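You operate a simulated robot arm through the tools that you are given. There is no shell and no other tool.

Carry out the task below with a simulated two-armed robot. There is one attempt and no reset: what you move stays moved.

## Task
Close the teal inlet valve, vent the blue test pot and slide the purple cup under the drain outlet.
Fine: the cup from the rubber mat at the back; inlet closed before the orange vent rocker goes to Open; it stays open; the green drain valve stays closed. Set down upright: what you pick out.
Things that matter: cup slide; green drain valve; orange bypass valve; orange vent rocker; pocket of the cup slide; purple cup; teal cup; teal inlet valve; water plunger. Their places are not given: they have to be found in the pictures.

Only the result counts: the job must be done as asked and must still hold three seconds after the hand-in. Knocking over, shifting, dropping, spilling or breaking anything else fails it.

## Robot
Two 7-joint arms with two-finger parallel grippers on one trunk that stands fixed in place. Base frame: the origin is at the foot of the trunk, x ahead of it, y to its left, z up. Readings come in mm, degrees, newtons and seconds.
The left shoulder is at [20, 113, 1222], the right one opposite. With the tool pointing down near the work surface each hand reaches from about 140 to 600 mm from the base axis, measured 20 degrees to its own side. Payload 1.57 kg a hand.
The tool frame of a hand sits at the grasp point between the pads (the TCP): z along the fingers, y along the line on which they close. The tips reach 30 mm beyond it. The gripper opens to 80 mm. The fingers are 17 mm wide and 12 mm thick; the gripper's body (40 by 82 mm) begins 80 mm behind the TCP.
Orientation is told as [roll, pitch, yaw] about the base's x, y, z axes, in that order, counted from this pose: with the fingers straight down and closing along the base's y, the tool's x points along the base's -x, its y along +y and its z along -z.

## Interface
- The arms move only by the tool step_arm. It takes "left_motion", "right_motion" or both (then of equal length, played together; a hand with none holds still); each is a list that holds one entry, the list of rows, each a list of 7 numbers: the shift along the base's x, y, z in mm, then the turn, a rotation vector about the base's x, y, z in degrees, then the finger opening in mm, from 0 to 80. In form: [[[x, y, z, ax, ay, az, fingers], ...]]. A call has 1 to 20 rows; each row shifts and turns the commanded pose from where the row before left it. Rows are played at 5 a second. More than 50 mm and 8.6 degrees between two rows, or a gripper value outside its range, and nothing of the call is played. A pose out of reach is approached as far as the arm can. The call stops where the force on the tool passes 40 N (or 10 N more than at its start, if that is more) or the arm is blocked; 0.2 s more then pass. Each finger travels about 45 mm/s and halts on what it meets, pressing with about 31 N; the grip force reading is that of the motor and also rises with nothing between the fingers. The clock runs only during rows and for 0.2 s after the last one: add rows that do not move to give the fingers time. It gives the time, the measured TCP pose, the force on the tool (base axes), the opening and the grip force at its end, in the units of the frame above (readings bear some noise), with the torque about the TCP (base axes, N m) and any sound that the robot's microphone picked up, and new pictures: "pictures" is both (left out), scene, wrist or none (wrist: the cameras of the hands that moved).
- Cameras (640 x 400 px; columns grow to the right, rows downward): "scene" is now at [101.7, 1.7, 1353.7]; the picture's right is [-0.03, -1.00, 0.00], its down [-0.58, 0.02, -0.81] and it looks along [0.81, -0.02, -0.58] (base axes); focal length 313 px, centre (320, 200). "left" rides on the left gripper at [72, 7, -122] in its tool frame; the picture's right is [-0.09, 1.00, 0.00], its down [-0.84, -0.08, -0.54] and it looks along [-0.54, -0.05, 0.84] (tool axes); focal length 238 px, centre (320, 200). "right" rides on the right gripper at [72, -7, -122] in its tool frame; the picture's right is [0.09, 1.00, 0.00], its down [-0.84, 0.08, -0.54] and it looks along [-0.54, 0.05, 0.84] (tool axes); focal length 238 px, centre (320, 200).
- slide_trunk(by): slides the trunk up (or, below 0, down) by that many mm; the arms and the scene camera ride with it, the base frame stays. It gives what a move gives, with no picture.
- head_to(pan, tilt): turns the head with the scene camera to pan (to the left, within 80 degrees either way) and tilt (down, from -29 to 69), counted from straight ahead of the robot. It gives what a move gives, and a new picture of the scene camera.
- pixel_to_xyz(camera, pixels): for up to 12 pixels [column, row] of the newest picture of that camera ("zoom" is the newest enlarged one), the place [x, y, z] in the base frame of the surface seen there, good to about 2 mm, but the place of the scene camera against the robot may be out by one fixed shift of up to 12 mm in any direction. The clock stands still meanwhile.
- enlarge(camera, box): a new picture of the part [left, top, right, bottom] of that camera's present view, enlarged. The clock stands still meanwhile.
- finish_job(): hands the job in; it is judged then, once.

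Unless the task says otherwise, let go and move clear before handing in.

The tools are called after "Emit:" by a JSON object that holds its "method" and its "body". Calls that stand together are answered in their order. step_arm: Moves the arms, as the interface text tells. Its arguments: {"type":"object","properties":{"left_motion":{"type":"array"},"right_motion":{"type":"array"},"pictures":{"type":"string","enum":["both","scene","wrist","none"]}},"required":[]} The other tools are called the same way: slide_trunk (by) slides the trunk up or down; head_to (pan, tilt) turns the head that bears the scene camera; pixel_to_xyz (camera, pixels) gives the place of the surface under pixels of a picture; enlarge (camera, box) takes an enlarged picture of a part of a camera's view; finish_job () hands the job in.

At the start:

```text
time: 0.0
left_tcp_pos: [491.7, 294.6, 1126.4]
left_orientation: [0.0, 0.1, 0.2]
left_contact_force: [0.4, 0.8, -0.5]
left_wrist_torque: [0.0, 0.01, -0.03]
left_grip_width: 80.2
left_grasp_force: 0.0
right_tcp_pos: [454.1, -90.2, 1127.2]
right_orientation: [-0.1, -0.1, 0.0]
right_contact_force: [0.0, 0.2, 0.7]
right_wrist_torque: [0.02, -0.04, -0.01]
right_grip_width: 79.7
right_grasp_force: 0.2
trunk travel left (down, up): [-275.0, 295.0]
head pan, tilt: [-1.6, 35.6]
```

scene: 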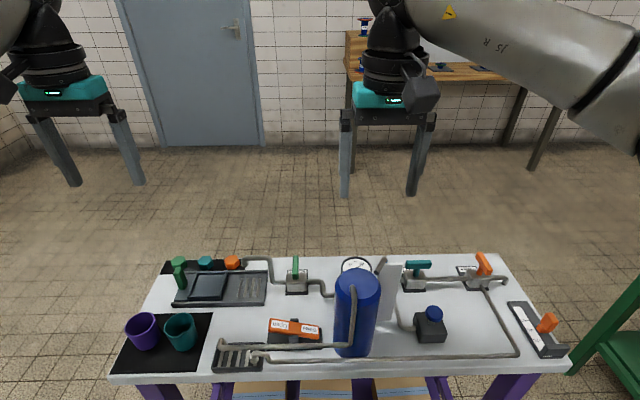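
right: 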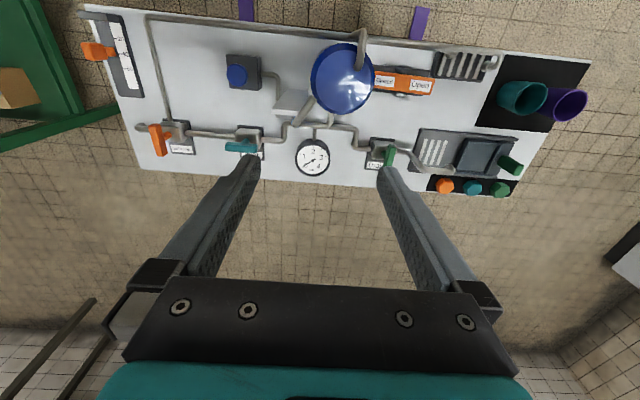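
left: 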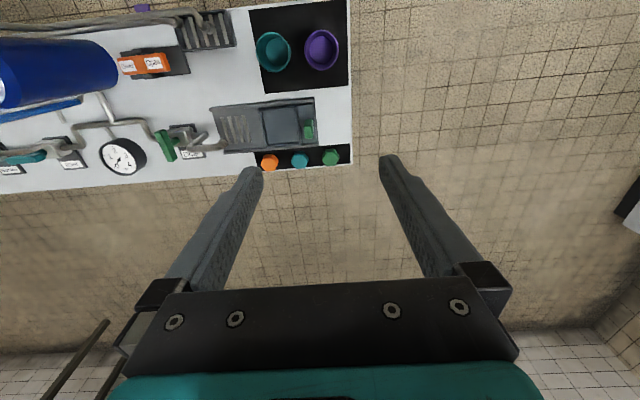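

The scene picture shows a table with a piping board, a blue pot at (357,310), valves along the far edge and two cups on a dark mat at (160,340). I'll enlarge several parts before moving anything.

Emit:
{"method": "enlarge", "body": {"camera": "scene", "box": [100, 240, 280, 390]}}

Emit:
{"method": "enlarge", "body": {"camera": "scene", "box": [250, 240, 410, 370]}}

Emit:
{"method": "enlarge", "body": {"camera": "scene", "box": [390, 240, 580, 370]}}

Emit:
{"method": "enlarge", "body": {"camera": "right", "box": [380, 20, 600, 200]}}

Emit:
{"method": "enlarge", "body": {"camera": "right", "box": [70, 0, 330, 190]}}

```text
2.67 times, centred on (190, 315) of scene
```

zoom: 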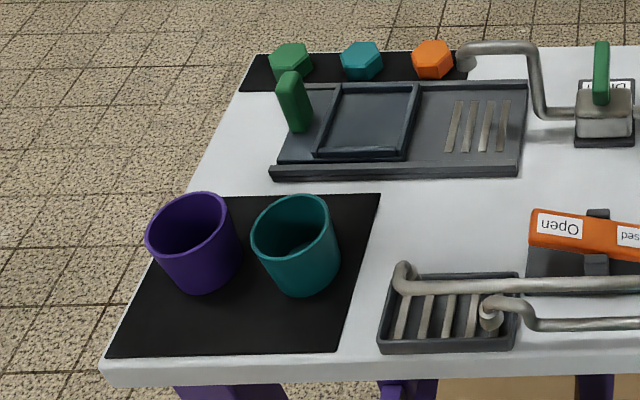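

```text
3.08 times, centred on (330, 305) of scene
```

zoom: 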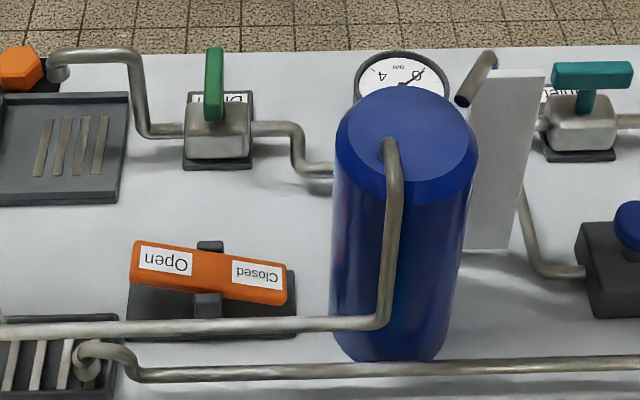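

```text
3.08 times, centred on (485, 305) of scene
```

zoom: 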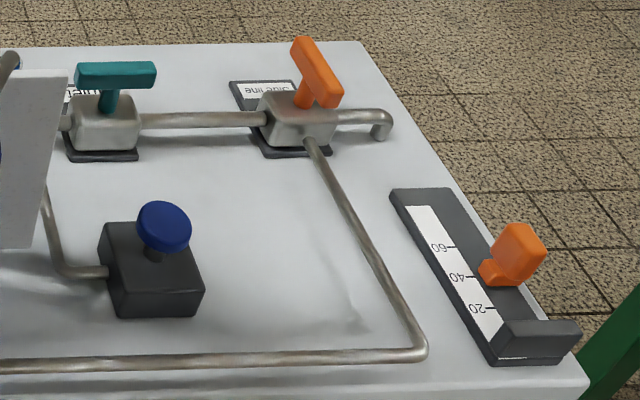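

```text
2.22 times, centred on (490, 110) of right
```

zoom: 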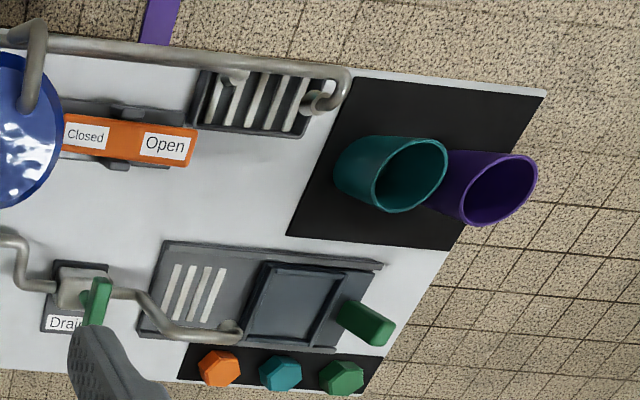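

```text
2.11 times, centred on (200, 95) of right
```

zoom: 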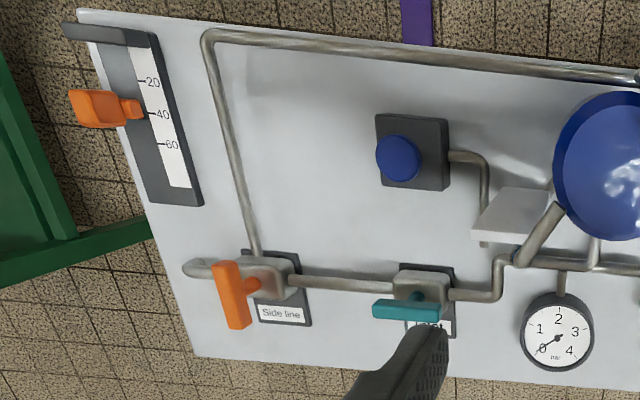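

The enlarged views show the teal inlet handle lying along its pipe (open) and the green drain handle standing across its pipe (closed). The orange vent rocker has its Closed end near the pot. The purple cup is on the near mat, and the cup slide has a pocket and a green handle. Next I'll measure the positions of these parts.

Emit:
{"method": "pixel_to_xyz", "body": {"camera": "scene", "pixels": [[142, 330], [180, 335], [208, 288], [179, 275], [297, 265], [296, 330], [417, 266], [413, 285], [484, 265], [430, 315], [357, 285], [280, 325]]}}

Emit:
{"method": "pixel_to_xyz", "body": {"camera": "right", "pixels": [[385, 83], [421, 87], [525, 98], [569, 105], [480, 155], [511, 165], [389, 158], [240, 146], [158, 140], [237, 75], [342, 75], [300, 180]]}}

Emit:
{"method": "pixel_to_xyz", "body": {"camera": "left", "pixels": [[322, 50], [273, 52], [282, 124], [308, 129], [165, 145], [155, 63], [128, 66], [230, 125], [320, 80], [340, 60], [270, 162], [200, 150]]}}

```text
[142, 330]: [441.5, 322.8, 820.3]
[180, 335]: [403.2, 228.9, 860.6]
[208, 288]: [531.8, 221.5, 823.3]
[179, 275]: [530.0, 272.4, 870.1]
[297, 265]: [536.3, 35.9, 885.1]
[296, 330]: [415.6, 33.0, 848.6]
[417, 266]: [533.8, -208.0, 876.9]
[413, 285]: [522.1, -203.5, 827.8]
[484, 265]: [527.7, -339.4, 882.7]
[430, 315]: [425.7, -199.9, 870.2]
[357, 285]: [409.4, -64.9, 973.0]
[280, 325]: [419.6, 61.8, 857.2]
```

```text
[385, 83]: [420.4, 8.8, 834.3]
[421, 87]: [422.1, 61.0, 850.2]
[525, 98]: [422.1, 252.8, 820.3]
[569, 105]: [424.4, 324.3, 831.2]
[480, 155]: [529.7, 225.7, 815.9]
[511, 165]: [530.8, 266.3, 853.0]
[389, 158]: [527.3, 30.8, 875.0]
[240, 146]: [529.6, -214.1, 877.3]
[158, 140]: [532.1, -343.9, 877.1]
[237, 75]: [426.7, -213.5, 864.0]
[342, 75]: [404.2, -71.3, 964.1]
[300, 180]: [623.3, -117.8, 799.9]
```

```text
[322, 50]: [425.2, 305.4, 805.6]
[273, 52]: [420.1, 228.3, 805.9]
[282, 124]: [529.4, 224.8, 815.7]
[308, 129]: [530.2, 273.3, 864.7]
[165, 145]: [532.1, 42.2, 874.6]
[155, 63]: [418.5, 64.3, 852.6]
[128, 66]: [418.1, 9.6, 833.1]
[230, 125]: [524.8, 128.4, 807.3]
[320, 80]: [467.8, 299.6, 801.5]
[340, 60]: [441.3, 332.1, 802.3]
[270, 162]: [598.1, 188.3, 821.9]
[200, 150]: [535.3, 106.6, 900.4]
```

The table top is at z≈800, the teal handle at about (532,-212,877), the slide pocket at (530,225,816) and the purple cup at about (425,305). I'll bring both hands lower and nearer so the wrist cameras see the details.

Emit:
{"method": "step_arm", "body": {"left_motion": [[[-28, -24, -16, 0, 0, 0, 80], [-28, -24, -16, 0, 0, 0, 80], [-28, -24, -16, 0, 0, 0, 80], [-28, -24, -16, 0, 0, 0, 80], [0, 0, 0, 0, 0, 0, 80]]], "right_motion": [[[-18, -28, -16, 0, 0, 0, 80], [-18, -28, -16, 0, 0, 0, 80], [-18, -28, -16, 0, 0, 0, 80], [-18, -28, -16, 0, 0, 0, 80], [0, 0, 0, 0, 0, 0, 80]]]}}

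```text
time: 1.2
left_tcp_pos: [379.5, 198.0, 1062.6]
left_orientation: [0.1, 0.0, 0.1]
left_contact_force: [0.1, -0.1, -0.4]
left_wrist_torque: [0.02, 0.02, 0.01]
left_grip_width: 79.8
left_grasp_force: 0.1
right_tcp_pos: [380.1, -203.8, 1064.2]
right_orientation: [0.0, 0.0, 0.0]
right_contact_force: [-0.2, -1.3, -0.7]
right_wrist_torque: [0.0, 0.0, 0.0]
right_grip_width: 80.0
right_grasp_force: 0.2
trunk travel left (down, up): [-275.0, 295.0]
head pan, tilt: [-1.6, 35.6]
```

scene: 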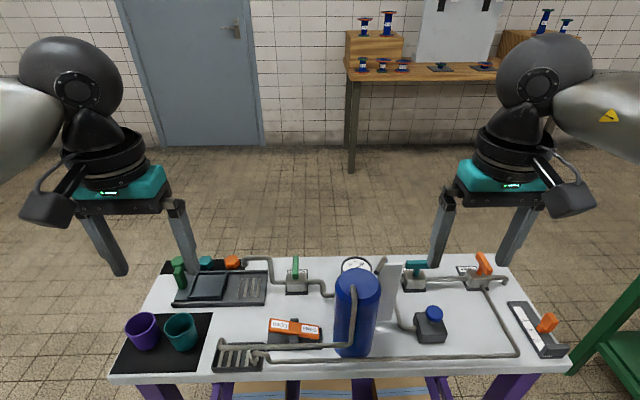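
right: 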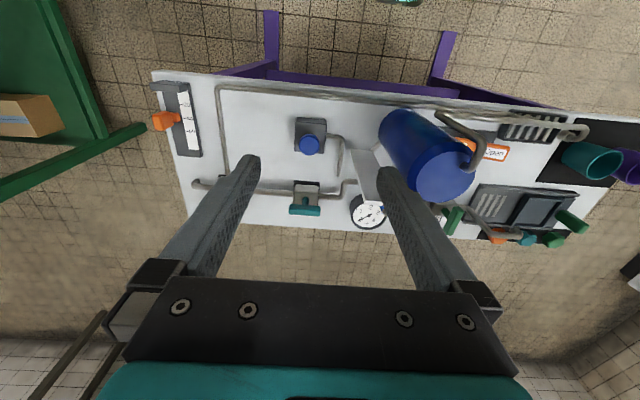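
left: 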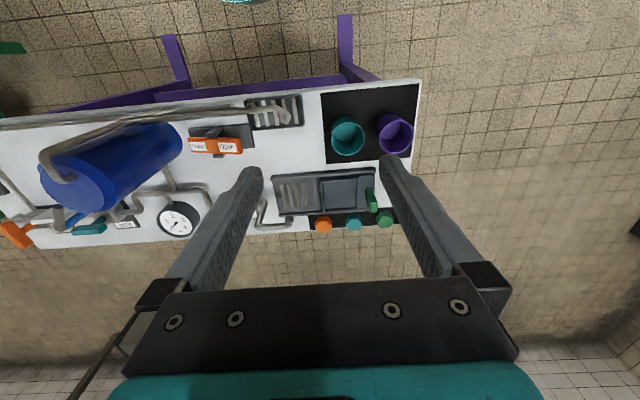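

Both hands are now over the near part of the bench and the wrist views show the slide at (325,195) and the inlet valve at (305,195). I'll enlarge these areas.

Emit:
{"method": "enlarge", "body": {"camera": "left", "box": [230, 80, 430, 240]}}

Emit:
{"method": "enlarge", "body": {"camera": "right", "box": [250, 90, 410, 240]}}

Emit:
{"method": "enlarge", "body": {"camera": "left", "box": [130, 80, 290, 240]}}

Emit:
{"method": "enlarge", "body": {"camera": "scene", "box": [340, 250, 540, 350]}}

```text
2.50 times, centred on (330, 160) of left
```

zoom: 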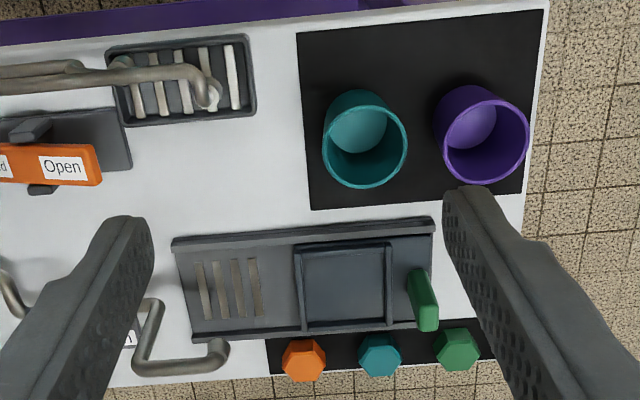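

```text
2.67 times, centred on (330, 165) of right
```

zoom: 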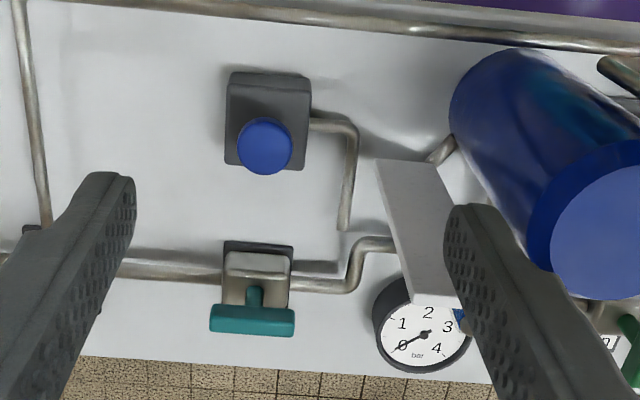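

```text
2.50 times, centred on (210, 160) of left
```

zoom: 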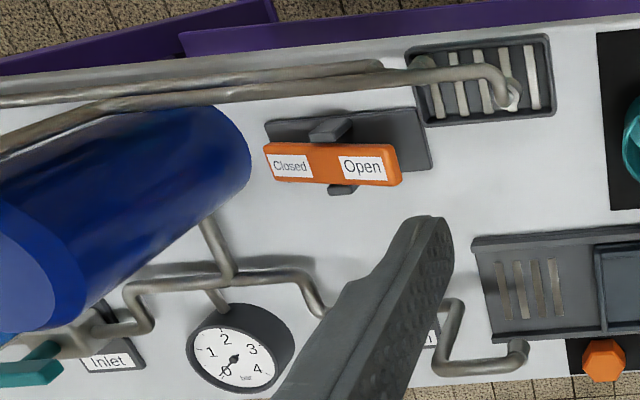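

```text
3.20 times, centred on (440, 300) of scene
```

zoom: 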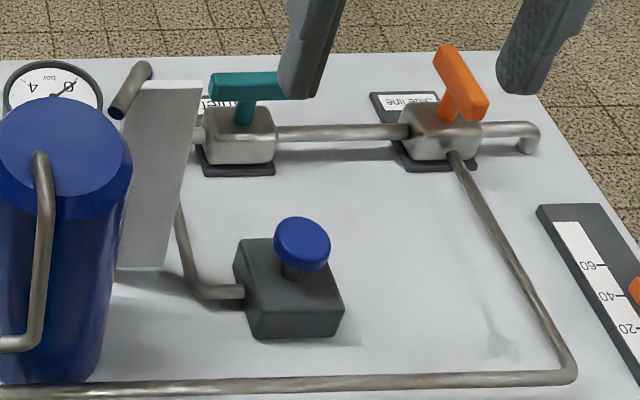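

The gauge is readable, and the inlet T-handle lies along its pipe at (255,320) in the zoom. I'll bring the right hand lower to get a close look at the inlet valve and the shield plate.

Emit:
{"method": "step_arm", "body": {"right_motion": [[[15, -3, -30, 0, 0, 0, 80], [15, -3, -30, 0, 0, 0, 80], [15, -2, -30, 0, 0, 0, 80], [0, 0, 0, 0, 0, 0, 80]]], "pictures": "wrist"}}

```text
time: 2.2
left_tcp_pos: [379.5, 198.0, 1064.1]
left_orientation: [0.0, 0.0, 0.2]
left_contact_force: [-0.7, -0.4, -0.9]
left_wrist_torque: [-0.02, -0.02, 0.0]
left_grip_width: 80.3
left_grasp_force: 0.1
right_tcp_pos: [427.2, -210.4, 973.2]
right_orientation: [0.0, 0.0, 0.1]
right_contact_force: [-0.1, 0.2, 0.1]
right_wrist_torque: [0.01, -0.01, 0.01]
right_grip_width: 80.1
right_grasp_force: 0.1
trunk travel left (down, up): [-275.0, 295.0]
head pan, tilt: [-1.6, 35.6]
```

right: 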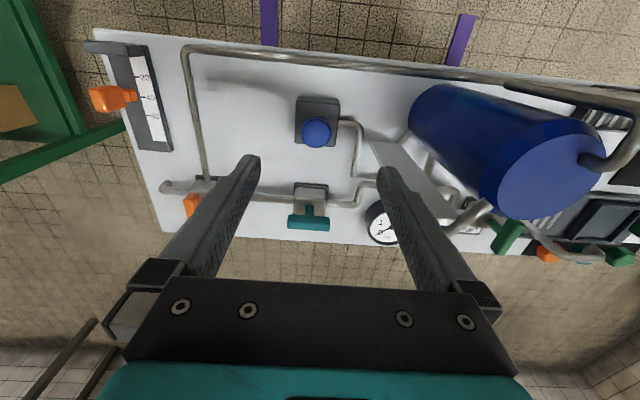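

Emit:
{"method": "enlarge", "body": {"camera": "right", "box": [260, 160, 380, 240]}}

Emit:
{"method": "pixel_to_xyz", "body": {"camera": "right", "pixels": [[290, 223], [309, 223], [328, 224], [310, 210], [300, 197], [310, 186], [372, 145], [398, 144], [430, 205], [385, 223], [317, 130], [188, 205]]}}

```text
5.00 times, centred on (320, 200) of right
```

zoom: 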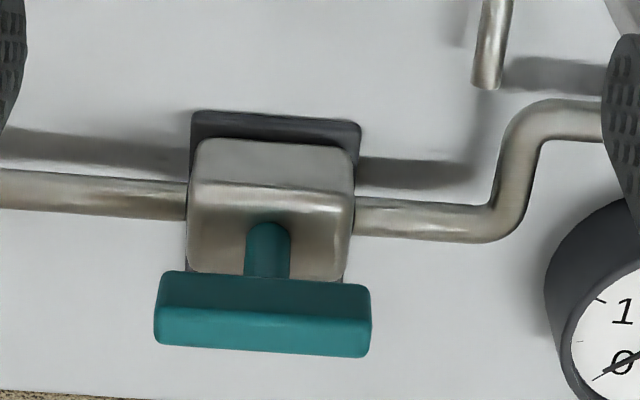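

```text
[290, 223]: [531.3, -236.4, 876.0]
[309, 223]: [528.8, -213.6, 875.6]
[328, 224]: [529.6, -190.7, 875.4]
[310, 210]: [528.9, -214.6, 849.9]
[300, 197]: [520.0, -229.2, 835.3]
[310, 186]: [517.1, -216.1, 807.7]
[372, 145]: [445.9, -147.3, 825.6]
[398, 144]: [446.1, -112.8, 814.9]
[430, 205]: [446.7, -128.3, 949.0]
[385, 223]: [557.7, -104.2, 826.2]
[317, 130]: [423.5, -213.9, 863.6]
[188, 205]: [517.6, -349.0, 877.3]
```

The T-bar spans y≈-239…-188 at x≈530 with its top near z≈880. I'll measure its faces more finely in the zoom.

Emit:
{"method": "pixel_to_xyz", "body": {"camera": "zoom", "pixels": [[262, 280], [262, 300], [262, 315], [262, 340], [262, 349], [160, 310], [370, 330], [268, 240], [270, 160], [270, 195], [270, 210], [200, 210]]}}

Emit:
{"method": "enlarge", "body": {"camera": "right", "box": [160, 160, 260, 240]}}

```text
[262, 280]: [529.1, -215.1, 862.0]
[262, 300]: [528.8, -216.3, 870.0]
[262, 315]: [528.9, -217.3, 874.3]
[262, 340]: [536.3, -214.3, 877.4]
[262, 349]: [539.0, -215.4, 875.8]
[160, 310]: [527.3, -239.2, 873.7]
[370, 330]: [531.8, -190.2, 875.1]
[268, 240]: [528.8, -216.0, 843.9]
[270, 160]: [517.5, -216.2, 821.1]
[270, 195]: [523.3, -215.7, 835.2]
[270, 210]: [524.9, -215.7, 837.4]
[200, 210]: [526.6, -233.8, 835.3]
```

```text
5.00 times, centred on (210, 200) of right
```

zoom: 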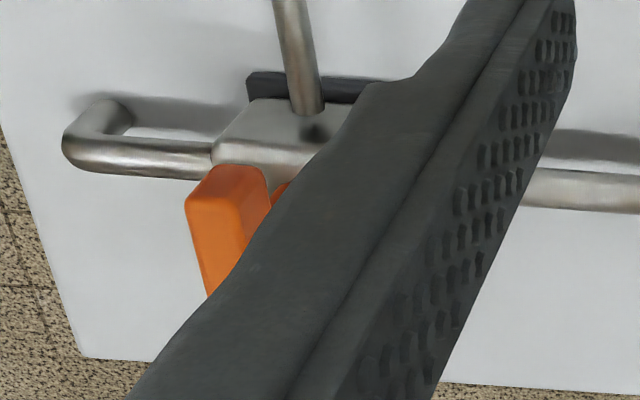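

The T-bar occupies x 528–540, y -239…-190, z 861–877, with its stem axis at about (534,-214.5). I'll move the right hand above it while turning 90° so the fingers can straddle the bar along x.

Emit:
{"method": "step_arm", "body": {"right_motion": [[[9.7, -0.4, 5, 0, 0, 8.2, 80], [9.7, -0.4, 5, 0, 0, 8.2, 80], [9.7, -0.4, 5, 0, 0, 8.2, 80], [9.7, -0.4, 0, 0, 0, 8.2, 80], [9.7, -0.4, 0, 0, 0, 8.2, 80], [9.7, -0.4, 0, 0, 0, 8.2, 80], [9.7, -0.4, 0, 0, 0, 8.2, 80], [9.7, -0.4, 0, 0, 0, 8.2, 80], [9.7, -0.4, 0, 0, 0, 8.2, 80], [9.7, -0.4, 0, 0, 0, 8.2, 80], [9.8, -0.1, 0, 0, 0, 8, 80], [0, 0, 0, 0, 0, 0, 80]]]}}

```text
time: 4.8
left_tcp_pos: [378.1, 198.4, 1063.6]
left_orientation: [0.0, 0.0, 0.0]
left_contact_force: [0.5, -0.4, 0.0]
left_wrist_torque: [0.01, 0.0, 0.01]
left_grip_width: 80.0
left_grasp_force: 0.0
right_tcp_pos: [456.0, -214.9, 995.8]
right_orientation: [-1.6, -1.2, 36.0]
right_contact_force: [1.0, -0.9, 0.6]
right_wrist_torque: [-0.01, -0.02, 0.0]
right_grip_width: 79.9
right_grasp_force: 0.0
right hand out of reach, approached as far as the arm can: row 5, 6, 7, 8, 9, 10, 11
trunk travel left (down, up): [-275.0, 295.0]
head pan, tilt: [-1.6, 35.6]
```

scene: 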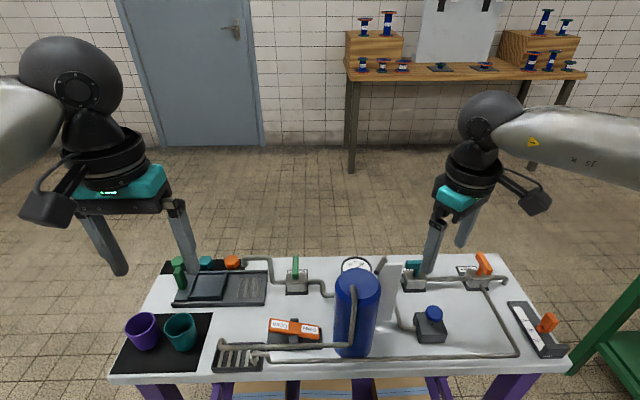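
right: 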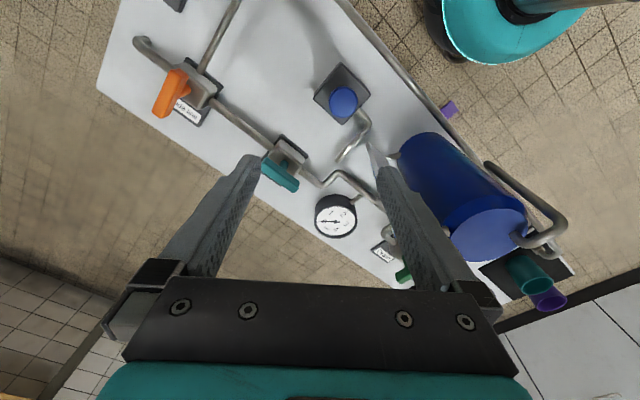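

The right arm stopped at yaw 36° and reported itself out of reach, so turning that way seems limited. I'll turn back the other way and see how the commanded pose responds.

Emit:
{"method": "step_arm", "body": {"right_motion": [[[0, 0, 0, 0, 0, -8, 80], [0, 0, 0, 0, 0, -8, 80]]], "pictures": "none"}}

```text
time: 5.4
left_tcp_pos: [378.9, 199.2, 1064.2]
left_orientation: [0.0, 0.1, 0.0]
left_contact_force: [-0.7, 0.3, -0.3]
left_wrist_torque: [0.03, 0.0, -0.04]
left_grip_width: 80.0
left_grasp_force: 0.2
right_tcp_pos: [456.5, -215.2, 997.1]
right_orientation: [-1.7, -1.2, 19.8]
right_contact_force: [-0.5, -0.8, 0.3]
right_wrist_torque: [0.02, -0.02, -0.05]
right_grip_width: 80.1
right_grasp_force: 0.1
trunk travel left (down, up): [-275.0, 295.0]
head pan, tilt: [-1.6, 35.6]
```

The pose continued from where the arm really was, and yaw is now 19.8°. I'll turn the other way towards -90° in place, correcting the small tilt.

Emit:
{"method": "step_arm", "body": {"right_motion": [[[0, 0, 0, 1.2, 1.7, 0, 80], [0, 0, 0, 0, 0, -8.4, 80], [0, 0, 0, 0, 0, -8.4, 80], [0, 0, 0, 0, 0, -8.4, 80], [0, 0, 0, 0, 0, -8.4, 80], [0, 0, 0, 0, 0, -8.4, 80], [0, 0, 0, 0, 0, -8.4, 80], [0, 0, 0, 0, 0, -8.4, 80], [0, 0, 0, 0, 0, -8.4, 80], [0, 0, 0, 0, 0, -8.4, 80], [0, 0, 0, 0, 0, -8.4, 80], [0, 0, 0, 0, 0, -8.4, 80], [0, 0, 0, 0, 0, -8.4, 80], [0, 0, 0, 0, 0, -8.4, 80], [0, 0, 0, 0, 0, 0, 80]]]}}

```text
time: 8.6
left_tcp_pos: [378.6, 199.5, 1062.6]
left_orientation: [-0.1, 0.1, 0.2]
left_contact_force: [0.2, 0.1, -0.2]
left_wrist_torque: [-0.01, -0.03, 0.0]
left_grip_width: 80.0
left_grasp_force: 0.0
right_tcp_pos: [456.2, -215.6, 996.2]
right_orientation: [0.0, 0.0, -89.3]
right_contact_force: [-0.8, -0.5, -0.5]
right_wrist_torque: [-0.01, 0.0, 0.0]
right_grip_width: 80.1
right_grasp_force: 0.0
trunk travel left (down, up): [-275.0, 295.0]
head pan, tilt: [-1.6, 35.6]
```

scene: 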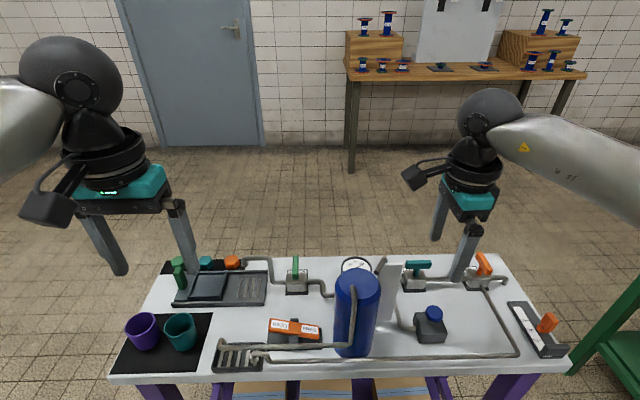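
right: 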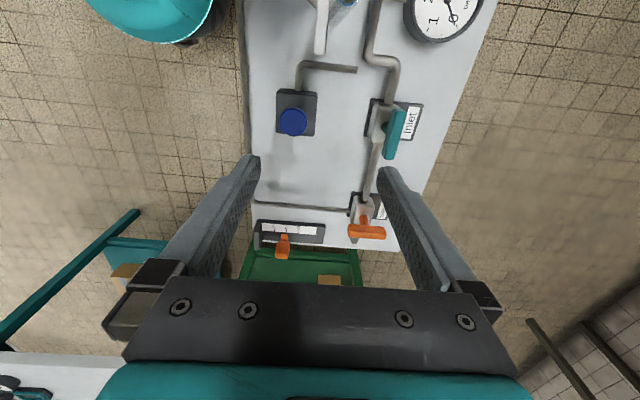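

Yaw is now -89.3° and the view shows the teal bar at (393,133) to the far side. I'll move out over the handle, staying above it, and check the reach.

Emit:
{"method": "step_arm", "body": {"right_motion": [[[20, 0, 0, 0, 0, -0.7, 80], [20, 0.5, 0, 0, 0, 0, 80], [20, 0.5, 0, 0, 0, 0, 80], [18, 0, 0, 0, 0, 0, 80], [0, 0, -20, 0, 0, 0, 80], [0, 0, -20, 0, 0, 0, 80], [0, 0, -15, 0, 0, 0, 80], [0, 0, 0, 0, 0, 0, 80]]]}}

```text
time: 10.4
left_tcp_pos: [379.7, 198.7, 1062.8]
left_orientation: [-0.1, 0.0, 0.1]
left_contact_force: [0.3, 0.2, -0.7]
left_wrist_torque: [-0.01, -0.02, -0.02]
left_grip_width: 80.0
left_grasp_force: 0.1
right_tcp_pos: [535.2, -215.1, 939.9]
right_orientation: [-0.1, 0.0, -89.9]
right_contact_force: [-0.3, 0.3, 0.0]
right_wrist_torque: [-0.03, 0.03, -0.02]
right_grip_width: 80.0
right_grasp_force: 0.1
trunk travel left (down, up): [-275.0, 295.0]
head pan, tilt: [-1.6, 35.6]
```

scene: 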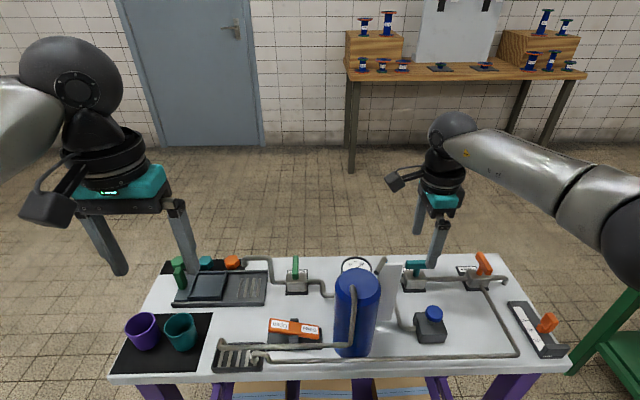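
right: 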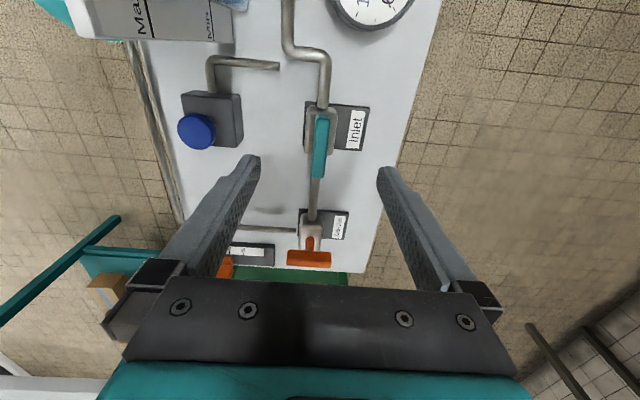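

The bar at (320,147) is lined up between the fingers, and the grey plate at (160,20) carries writing. I'll enlarge both.

Emit:
{"method": "enlarge", "body": {"camera": "right", "box": [60, 0, 260, 60]}}

Emit:
{"method": "enlarge", "body": {"camera": "right", "box": [260, 80, 400, 200]}}

Emit:
{"method": "pixel_to_xyz", "body": {"camera": "right", "pixels": [[321, 120], [320, 145], [318, 172], [316, 145], [325, 145], [232, 10], [345, 130]]}}

```text
3.20 times, centred on (160, 30) of right
```

zoom: 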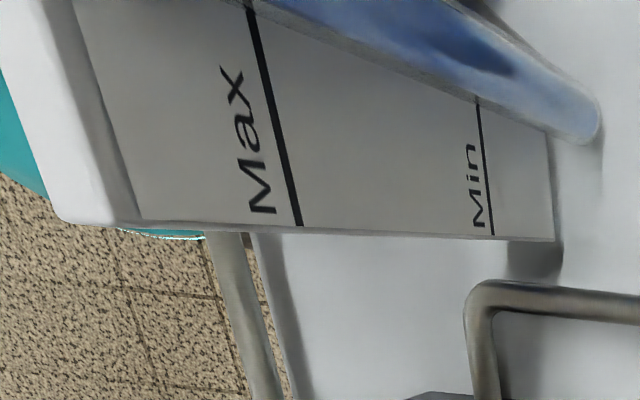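

```text
3.33 times, centred on (330, 140) of right
```

zoom: 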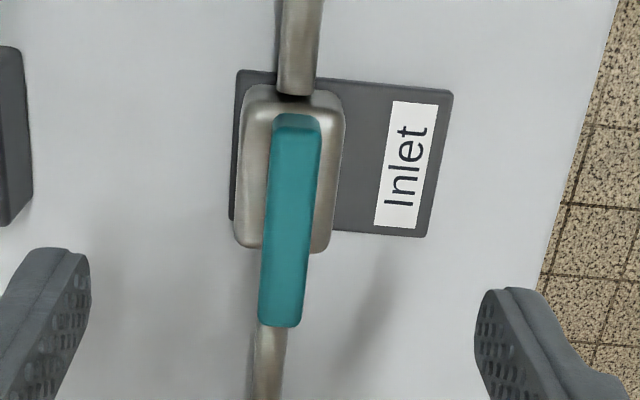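

```text
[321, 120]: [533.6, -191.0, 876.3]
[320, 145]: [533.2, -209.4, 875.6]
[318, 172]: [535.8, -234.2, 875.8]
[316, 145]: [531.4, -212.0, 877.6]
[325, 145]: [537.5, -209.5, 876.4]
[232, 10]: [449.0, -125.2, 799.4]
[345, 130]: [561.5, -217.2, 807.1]
```

The bar is centred at about (534,-214) with its top at z≈877, right under the gripper. I'll descend so the tips straddle the bar and close on it.

Emit:
{"method": "step_arm", "body": {"right_motion": [[[0, 0.5, -18, 0, 0, 0, 80], [-0.5, 0, -18, 0, 0, 0, 80], [0, 0, -16, 0, 0, 0, 80], [0, 0, 0, 0, 0, 0, 30], [0, 0, 0, 0, 0, 0, 15], [0, 0, 0, 0, 0, 0, 15], [0, 0, 0, 0, 0, 0, 8], [0, 0, 0, 0, 0, 0, 8], [0, 0, 0, 0, 0, 0, 8]]]}}

```text
time: 12.4
left_tcp_pos: [379.9, 199.5, 1061.8]
left_orientation: [0.1, 0.1, 0.0]
left_contact_force: [1.3, 0.1, 0.2]
left_wrist_torque: [-0.03, 0.05, 0.0]
left_grip_width: 80.0
left_grasp_force: 0.1
right_tcp_pos: [535.0, -213.7, 888.8]
right_orientation: [0.1, 0.0, -89.9]
right_contact_force: [6.5, 0.5, -1.6]
right_wrist_torque: [-0.08, -0.09, -0.09]
right_grip_width: 11.9
right_grasp_force: 26.7
trunk travel left (down, up): [-275.0, 295.0]
head pan, tilt: [-1.6, 35.6]
```

scene: 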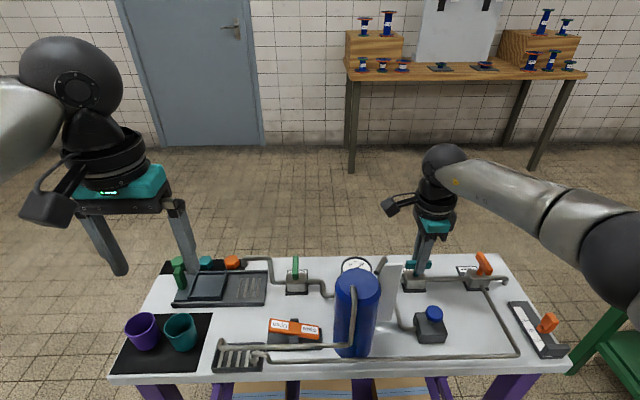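
right: 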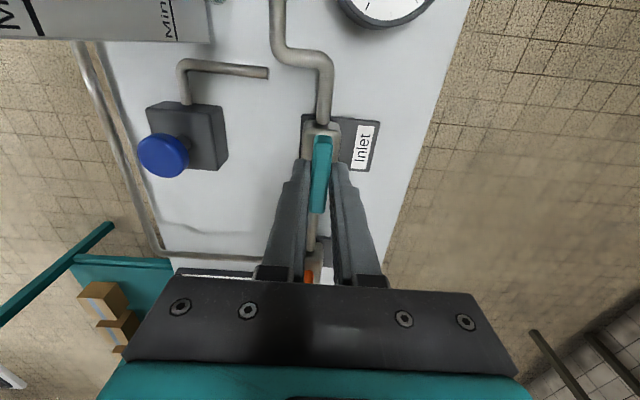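

The bar is gripped at 11.9 mm. I'll try a small turn (+8°) and check whether it moves freely or hits its stop.

Emit:
{"method": "step_arm", "body": {"right_motion": [[[0, 0, 0, 0, 0, 4, 8], [0, 0, 0, 0, 0, 4, 8]]], "pictures": "wrist"}}

```text
time: 13.0
left_tcp_pos: [380.8, 197.8, 1062.8]
left_orientation: [-0.1, 0.1, 0.1]
left_contact_force: [-0.1, 0.7, 0.5]
left_wrist_torque: [0.01, 0.0, -0.02]
left_grip_width: 79.9
left_grasp_force: 0.0
right_tcp_pos: [535.1, -214.9, 888.0]
right_orientation: [0.0, 0.0, -82.1]
right_contact_force: [7.5, -1.2, -1.7]
right_wrist_torque: [0.16, -0.08, -0.73]
right_grip_width: 13.8
right_grasp_force: 30.0
trunk travel left (down, up): [-275.0, 295.0]
head pan, tilt: [-1.6, 35.6]
```

right: 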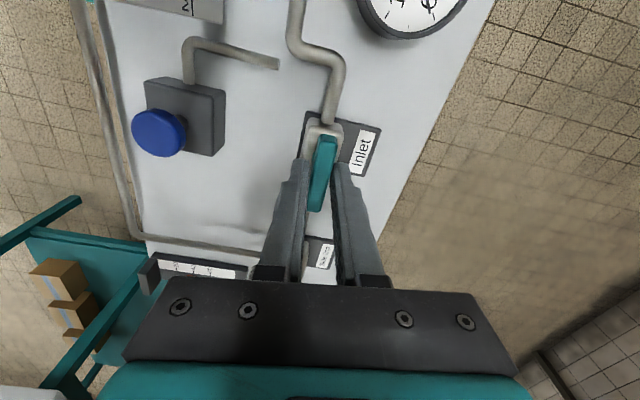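

The grip widened to 13.8 mm with a torque of -0.73 N m and the bar stayed aligned with the pipe, so that direction is the stop. I'll turn back and try the other direction.

Emit:
{"method": "step_arm", "body": {"right_motion": [[[0, 0, 0, 0, 0, -4, 8], [0, 0, 0, 0, 0, -4, 8], [0, 0, 0, 0, 0, -4, 8], [0, 0, 0, 0, 0, -4, 8]]], "pictures": "wrist"}}

```text
time: 14.0
left_tcp_pos: [380.6, 197.9, 1062.7]
left_orientation: [0.0, 0.1, 0.1]
left_contact_force: [-0.7, -0.1, 0.2]
left_wrist_torque: [-0.03, -0.06, -0.02]
left_grip_width: 80.2
left_grasp_force: 0.0
right_tcp_pos: [535.2, -213.3, 888.8]
right_orientation: [0.0, 0.0, -97.9]
right_contact_force: [9.5, 0.7, -6.0]
right_wrist_torque: [0.08, -0.24, 0.03]
right_grip_width: 12.0
right_grasp_force: 28.8
trunk travel left (down, up): [-275.0, 295.0]
head pan, tilt: [-1.6, 35.6]
```

right: 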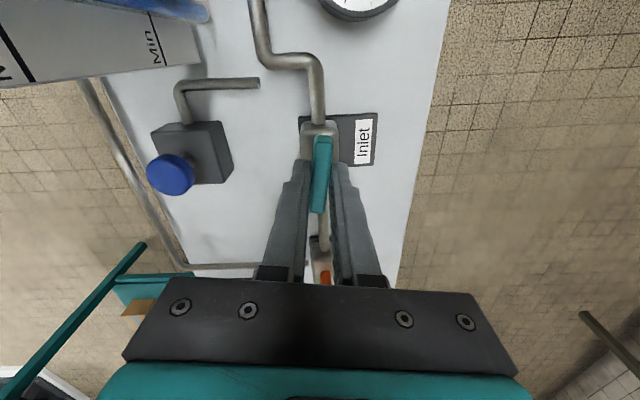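

The bar turns with the hand now (width 12.0 mm, torque ≈0), so this is the closing direction. I'll keep turning.

Emit:
{"method": "step_arm", "body": {"right_motion": [[[1, 0, 0.5, 0, 0, -6, 8], [0, 0, 0, 0, 0, -8, 8], [0, 0, 0, 0, 0, -8, 8], [0, 0, 0, 0, 0, -8, 8], [0, 0, 0, 0, 0, -8, 8]]], "pictures": "wrist"}}

```text
time: 15.2
left_tcp_pos: [380.4, 198.4, 1062.5]
left_orientation: [0.0, 0.1, 0.1]
left_contact_force: [-0.1, 0.6, 0.5]
left_wrist_torque: [-0.02, 0.0, 0.04]
left_grip_width: 79.8
left_grasp_force: 0.1
right_tcp_pos: [535.7, -214.4, 887.5]
right_orientation: [0.0, 0.0, -136.0]
right_contact_force: [5.2, 0.9, -12.0]
right_wrist_torque: [0.4, -0.48, 0.01]
right_grip_width: 12.0
right_grasp_force: 28.8
trunk travel left (down, up): [-275.0, 295.0]
head pan, tilt: [-1.6, 35.6]
```

right: 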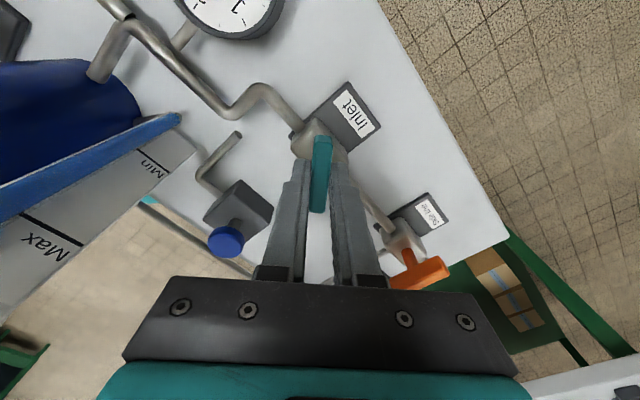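

Turning smoothly at -136°, with a downward force of 12 N. I'll ease the height slightly and continue to about -180°.

Emit:
{"method": "step_arm", "body": {"right_motion": [[[0.5, 0, -1.5, 0, 0, -8, 8], [0, 0, 0, 0, 0, -8, 8], [0, 0, 0, 0, 0, -8, 8], [0, 0, 0, 0, 0, -8, 8]]], "pictures": "wrist"}}

```text
time: 16.2
left_tcp_pos: [380.1, 198.0, 1063.3]
left_orientation: [-0.1, 0.0, 0.1]
left_contact_force: [0.5, -0.2, 0.0]
left_wrist_torque: [0.02, -0.03, 0.03]
left_grip_width: 79.8
left_grasp_force: 0.1
right_tcp_pos: [535.9, -215.2, 887.7]
right_orientation: [0.2, -0.1, -168.1]
right_contact_force: [1.6, -1.2, 0.9]
right_wrist_torque: [-0.15, 0.86, -0.03]
right_grip_width: 12.0
right_grasp_force: 29.0
trunk travel left (down, up): [-275.0, 295.0]
head pan, tilt: [-1.6, 35.6]
```

right: 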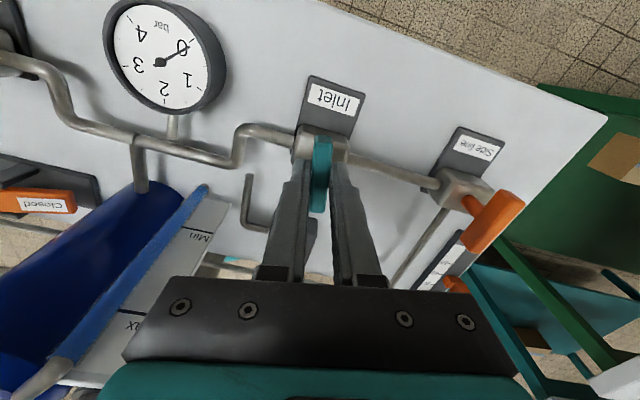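

The hand is at -168° and the bar still follows freely. I'll do the last 12° gently and look for the stop.

Emit:
{"method": "step_arm", "body": {"right_motion": [[[0, 0, 0, 0, 0, -6, 8], [0, 0, 0, 0, 0, -5, 8], [0, 0, 0, 0, 0, -2, 8]]], "pictures": "wrist"}}

```text
time: 17.0
left_tcp_pos: [378.9, 198.2, 1063.1]
left_orientation: [0.0, 0.0, 0.1]
left_contact_force: [0.3, 0.9, -0.8]
left_wrist_torque: [0.0, 0.03, 0.0]
left_grip_width: 79.8
left_grasp_force: 0.1
right_tcp_pos: [535.7, -214.1, 888.7]
right_orientation: [0.1, 0.1, 179.0]
right_contact_force: [1.1, -6.3, 4.3]
right_wrist_torque: [-0.01, 0.33, 0.54]
right_grip_width: 11.7
right_grasp_force: 29.1
trunk travel left (down, up): [-275.0, 295.0]
head pan, tilt: [-1.6, 35.6]
```

right: 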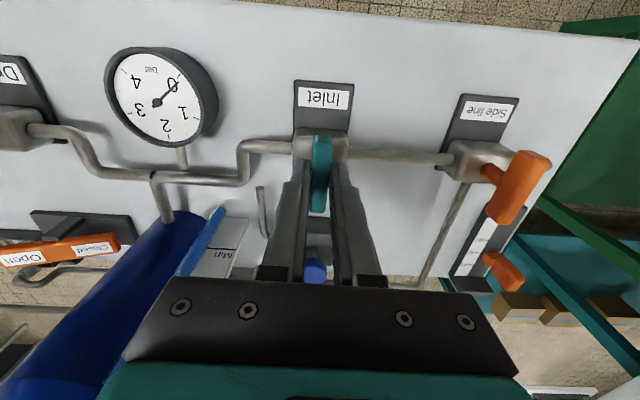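

Yaw is -181° with the torque rising to 0.54 N m, so the bar is across its pipe and at its stop. I'll release, rise and check.

Emit:
{"method": "step_arm", "body": {"right_motion": [[[0, 0, 0, 0, 0, 0.8, 8], [0, 0, 0, 0, 0, 0, 20], [0, 0, 0, 0, 0, 0, 40], [0, 0, 0, 0, 0, 0, 50], [0, 0, 0, 0, 0, 0, 50], [0, 0, 15, 0, 0, 0, 50], [0, 0, 25, 0, 0, 0, 50], [0, 0, 30, 0, 0, 0, 50], [0, 0, 30, 0, 0, 0, 50], [0, 0, 0, 0, 0, 0, 50]]]}}

```text
time: 19.2
left_tcp_pos: [378.4, 199.3, 1064.0]
left_orientation: [0.0, 0.0, 0.0]
left_contact_force: [-0.1, -0.5, 0.8]
left_wrist_torque: [-0.02, 0.01, -0.01]
left_grip_width: 80.2
left_grasp_force: 0.1
right_tcp_pos: [535.4, -212.7, 988.9]
right_orientation: [-0.1, 0.0, 179.9]
right_contact_force: [-0.1, -0.5, 0.3]
right_wrist_torque: [-0.01, 0.01, 0.03]
right_grip_width: 49.9
right_grasp_force: 0.0
trunk travel left (down, up): [-275.0, 295.0]
head pan, tilt: [-1.6, 35.6]
```

scene: 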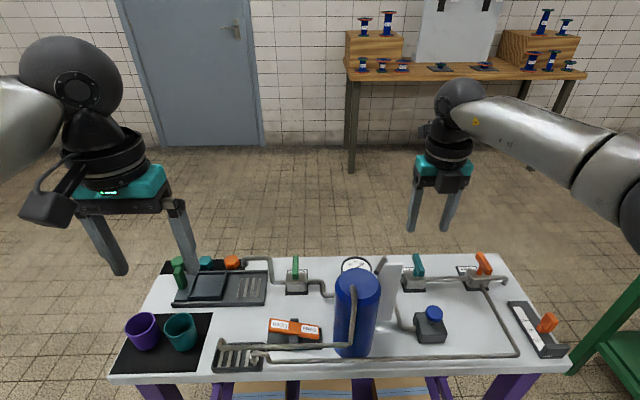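
right: 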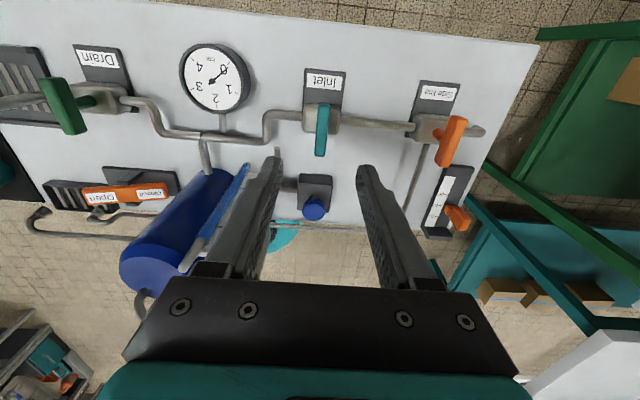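

The teal bar at (321,130) is now across its pipe, parallel to the green drain handle. Next is the rocker. I'll verify the valve position and measure the rocker and its surroundings.

Emit:
{"method": "pixel_to_xyz", "body": {"camera": "right", "pixels": [[322, 112], [320, 128], [320, 148], [92, 195], [122, 194], [150, 192], [115, 233]]}}

Emit:
{"method": "pixel_to_xyz", "body": {"camera": "left", "pixels": [[195, 146], [204, 147], [215, 147], [228, 147], [239, 147], [230, 140], [230, 152], [262, 115], [200, 118], [90, 165], [50, 165], [240, 130]]}}

Emit:
{"method": "enlarge", "body": {"camera": "left", "box": [180, 90, 310, 170]}}

```text
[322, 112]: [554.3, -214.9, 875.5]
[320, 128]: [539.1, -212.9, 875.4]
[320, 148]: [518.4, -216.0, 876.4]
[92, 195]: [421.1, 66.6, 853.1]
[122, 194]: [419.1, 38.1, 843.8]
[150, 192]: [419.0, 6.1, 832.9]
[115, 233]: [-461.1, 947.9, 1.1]
```

```text
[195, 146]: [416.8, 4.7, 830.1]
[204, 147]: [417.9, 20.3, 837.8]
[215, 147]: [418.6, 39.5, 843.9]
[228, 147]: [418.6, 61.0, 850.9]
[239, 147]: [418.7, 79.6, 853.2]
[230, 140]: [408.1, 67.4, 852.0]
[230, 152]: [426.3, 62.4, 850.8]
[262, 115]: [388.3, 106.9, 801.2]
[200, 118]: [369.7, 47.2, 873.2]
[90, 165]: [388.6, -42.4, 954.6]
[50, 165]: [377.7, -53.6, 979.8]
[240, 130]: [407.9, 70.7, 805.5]
```

```text
4.92 times, centred on (245, 130) of left
```

zoom: 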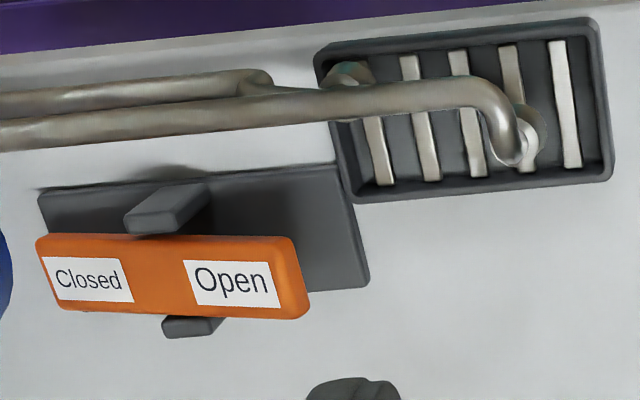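

The teal bar now lies along x at y≈-214, so the inlet is closed. The rocker's Open end is up at (418,66,852) and its Closed end is down at z≈832. I'll bring the closed left fingers over the Open end.

Emit:
{"method": "step_arm", "body": {"left_motion": [[[9.6, -32.7, -15.7, 0, 0, 0, 50], [9.6, -32.7, -15.7, 0, 0, 0, 30], [9.6, -32.7, -15.7, 0, 0, 0, 10], [9.6, -32.7, -15.7, 0, 0, 0, 0], [0, 0, -35, 0, 0, 0, 0], [0, 0, -35, 0, 0, 0, 0], [0, 0, -25, 0, 0, 0, 0], [0, 0, 0, 0, 0, 0, 0]]]}}

```text
time: 21.0
left_tcp_pos: [418.1, 68.5, 904.9]
left_orientation: [0.0, 0.0, 0.1]
left_contact_force: [-0.3, -1.0, -0.2]
left_wrist_torque: [-0.01, 0.0, -0.01]
left_grip_width: 0.0
left_grasp_force: 21.3
right_tcp_pos: [534.7, -212.6, 988.7]
right_orientation: [0.0, -0.1, 179.9]
right_contact_force: [-0.5, -0.4, 0.0]
right_wrist_torque: [0.03, 0.03, -0.02]
right_grip_width: 49.9
right_grasp_force: 0.1
trunk travel left (down, up): [-275.0, 295.0]
head pan, tilt: [-1.6, 35.6]
```

scene: 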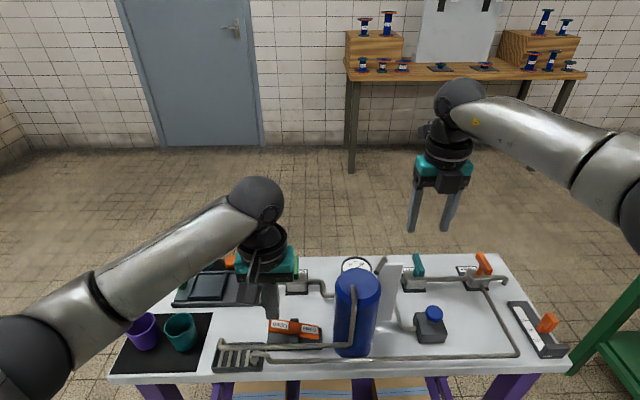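
left: 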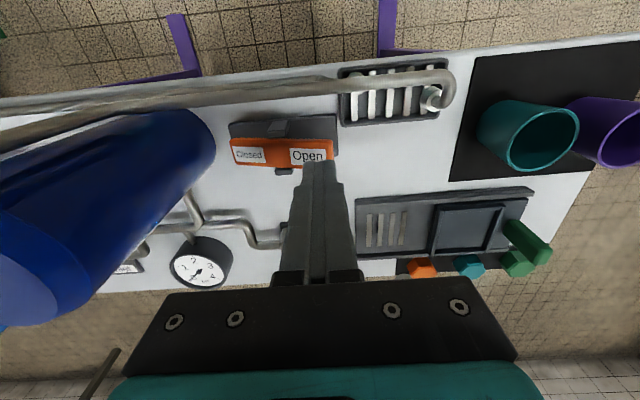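

The closed fingertips are right above the Open label at (315,165). Before pressing, I'll check the left elbow's clearance above the cups.

Emit:
{"method": "pixel_to_xyz", "body": {"camera": "scene", "pixels": [[40, 350], [120, 300], [180, 270], [230, 220], [30, 390]]}}

Emit:
{"method": "step_arm", "body": {"left_motion": [[[0, 0, -10, 0, 0, 0, 0], [0, 0, -6, 0, 0, 0, 0], [0, 0, -5, 0, 0, 0, 0], [0, 0, -5, 0, 0, 0, 0]]], "pictures": "wrist"}}

```text
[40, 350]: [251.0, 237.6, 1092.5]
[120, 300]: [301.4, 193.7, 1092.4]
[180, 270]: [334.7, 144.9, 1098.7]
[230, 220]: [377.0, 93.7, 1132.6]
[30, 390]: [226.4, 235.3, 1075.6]
```

```text
time: 22.0
left_tcp_pos: [417.7, 68.0, 878.4]
left_orientation: [0.0, 0.0, 0.0]
left_contact_force: [0.0, -0.4, -0.6]
left_wrist_torque: [0.0, -0.05, 0.0]
left_grip_width: 0.0
left_grasp_force: 21.0
right_tcp_pos: [535.4, -212.9, 989.3]
right_orientation: [0.0, 0.0, 179.9]
right_contact_force: [-0.5, 0.3, -1.0]
right_wrist_torque: [0.01, 0.03, 0.02]
right_grip_width: 50.1
right_grasp_force: 0.0
trunk travel left (down, up): [-275.0, 295.0]
head pan, tilt: [-1.6, 35.6]
```

left: 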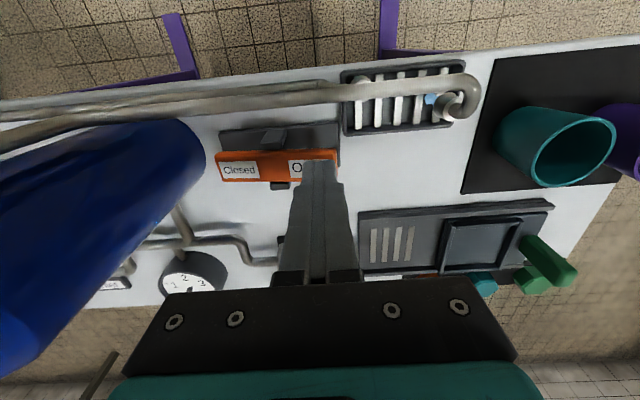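

The elbow clears the cups by far. The rocker now looks tilted, and something blue shows at the vent outlet (432,98). I'll enlarge to see the state.

Emit:
{"method": "enlarge", "body": {"camera": "left", "box": [190, 60, 490, 210]}}

Emit:
{"method": "enlarge", "body": {"camera": "scene", "box": [200, 290, 360, 380]}}

```text
2.13 times, centred on (340, 135) of left
```

zoom: 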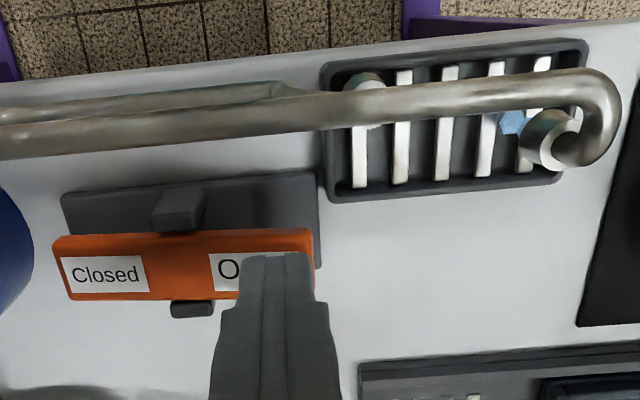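

```text
4.00 times, centred on (280, 335) of scene
```

zoom: 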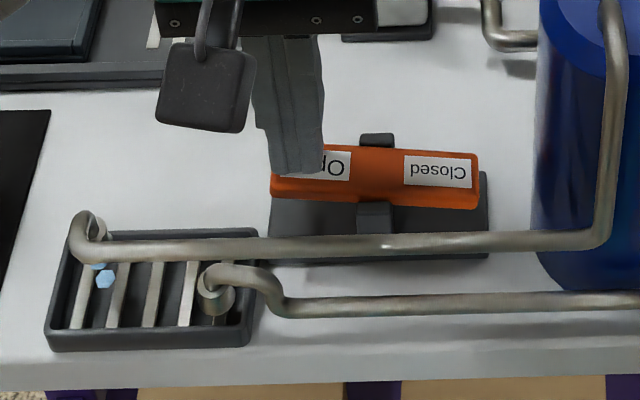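

The rocker is about half way and the vent line is already dripping into its grate. I'll keep pressing down in small steps until it seats.

Emit:
{"method": "step_arm", "body": {"left_motion": [[[0, 0, -4, 0, 0, 0, 0], [0, 0, -4, 0, 0, 0, 0], [0, 0, -3, 0, 0, 0, 0], [0, 0, 0, 0, 0, 0, 0]]], "pictures": "wrist"}}

```text
time: 23.0
left_tcp_pos: [417.4, 68.5, 868.2]
left_orientation: [0.0, -0.1, 0.0]
left_contact_force: [-0.2, 1.7, 2.5]
left_wrist_torque: [0.04, -0.01, 0.03]
left_grip_width: 0.0
left_grasp_force: 21.1
right_tcp_pos: [535.8, -213.4, 988.5]
right_orientation: [-0.1, 0.0, 179.9]
right_contact_force: [0.5, -0.1, -0.2]
right_wrist_torque: [-0.02, 0.02, -0.04]
right_grip_width: 50.2
right_grasp_force: 0.1
trunk travel left (down, up): [-275.0, 295.0]
head pan, tilt: [-1.6, 35.6]
```

left: 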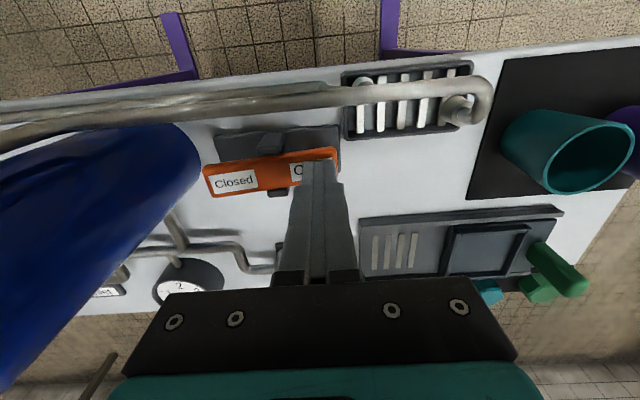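

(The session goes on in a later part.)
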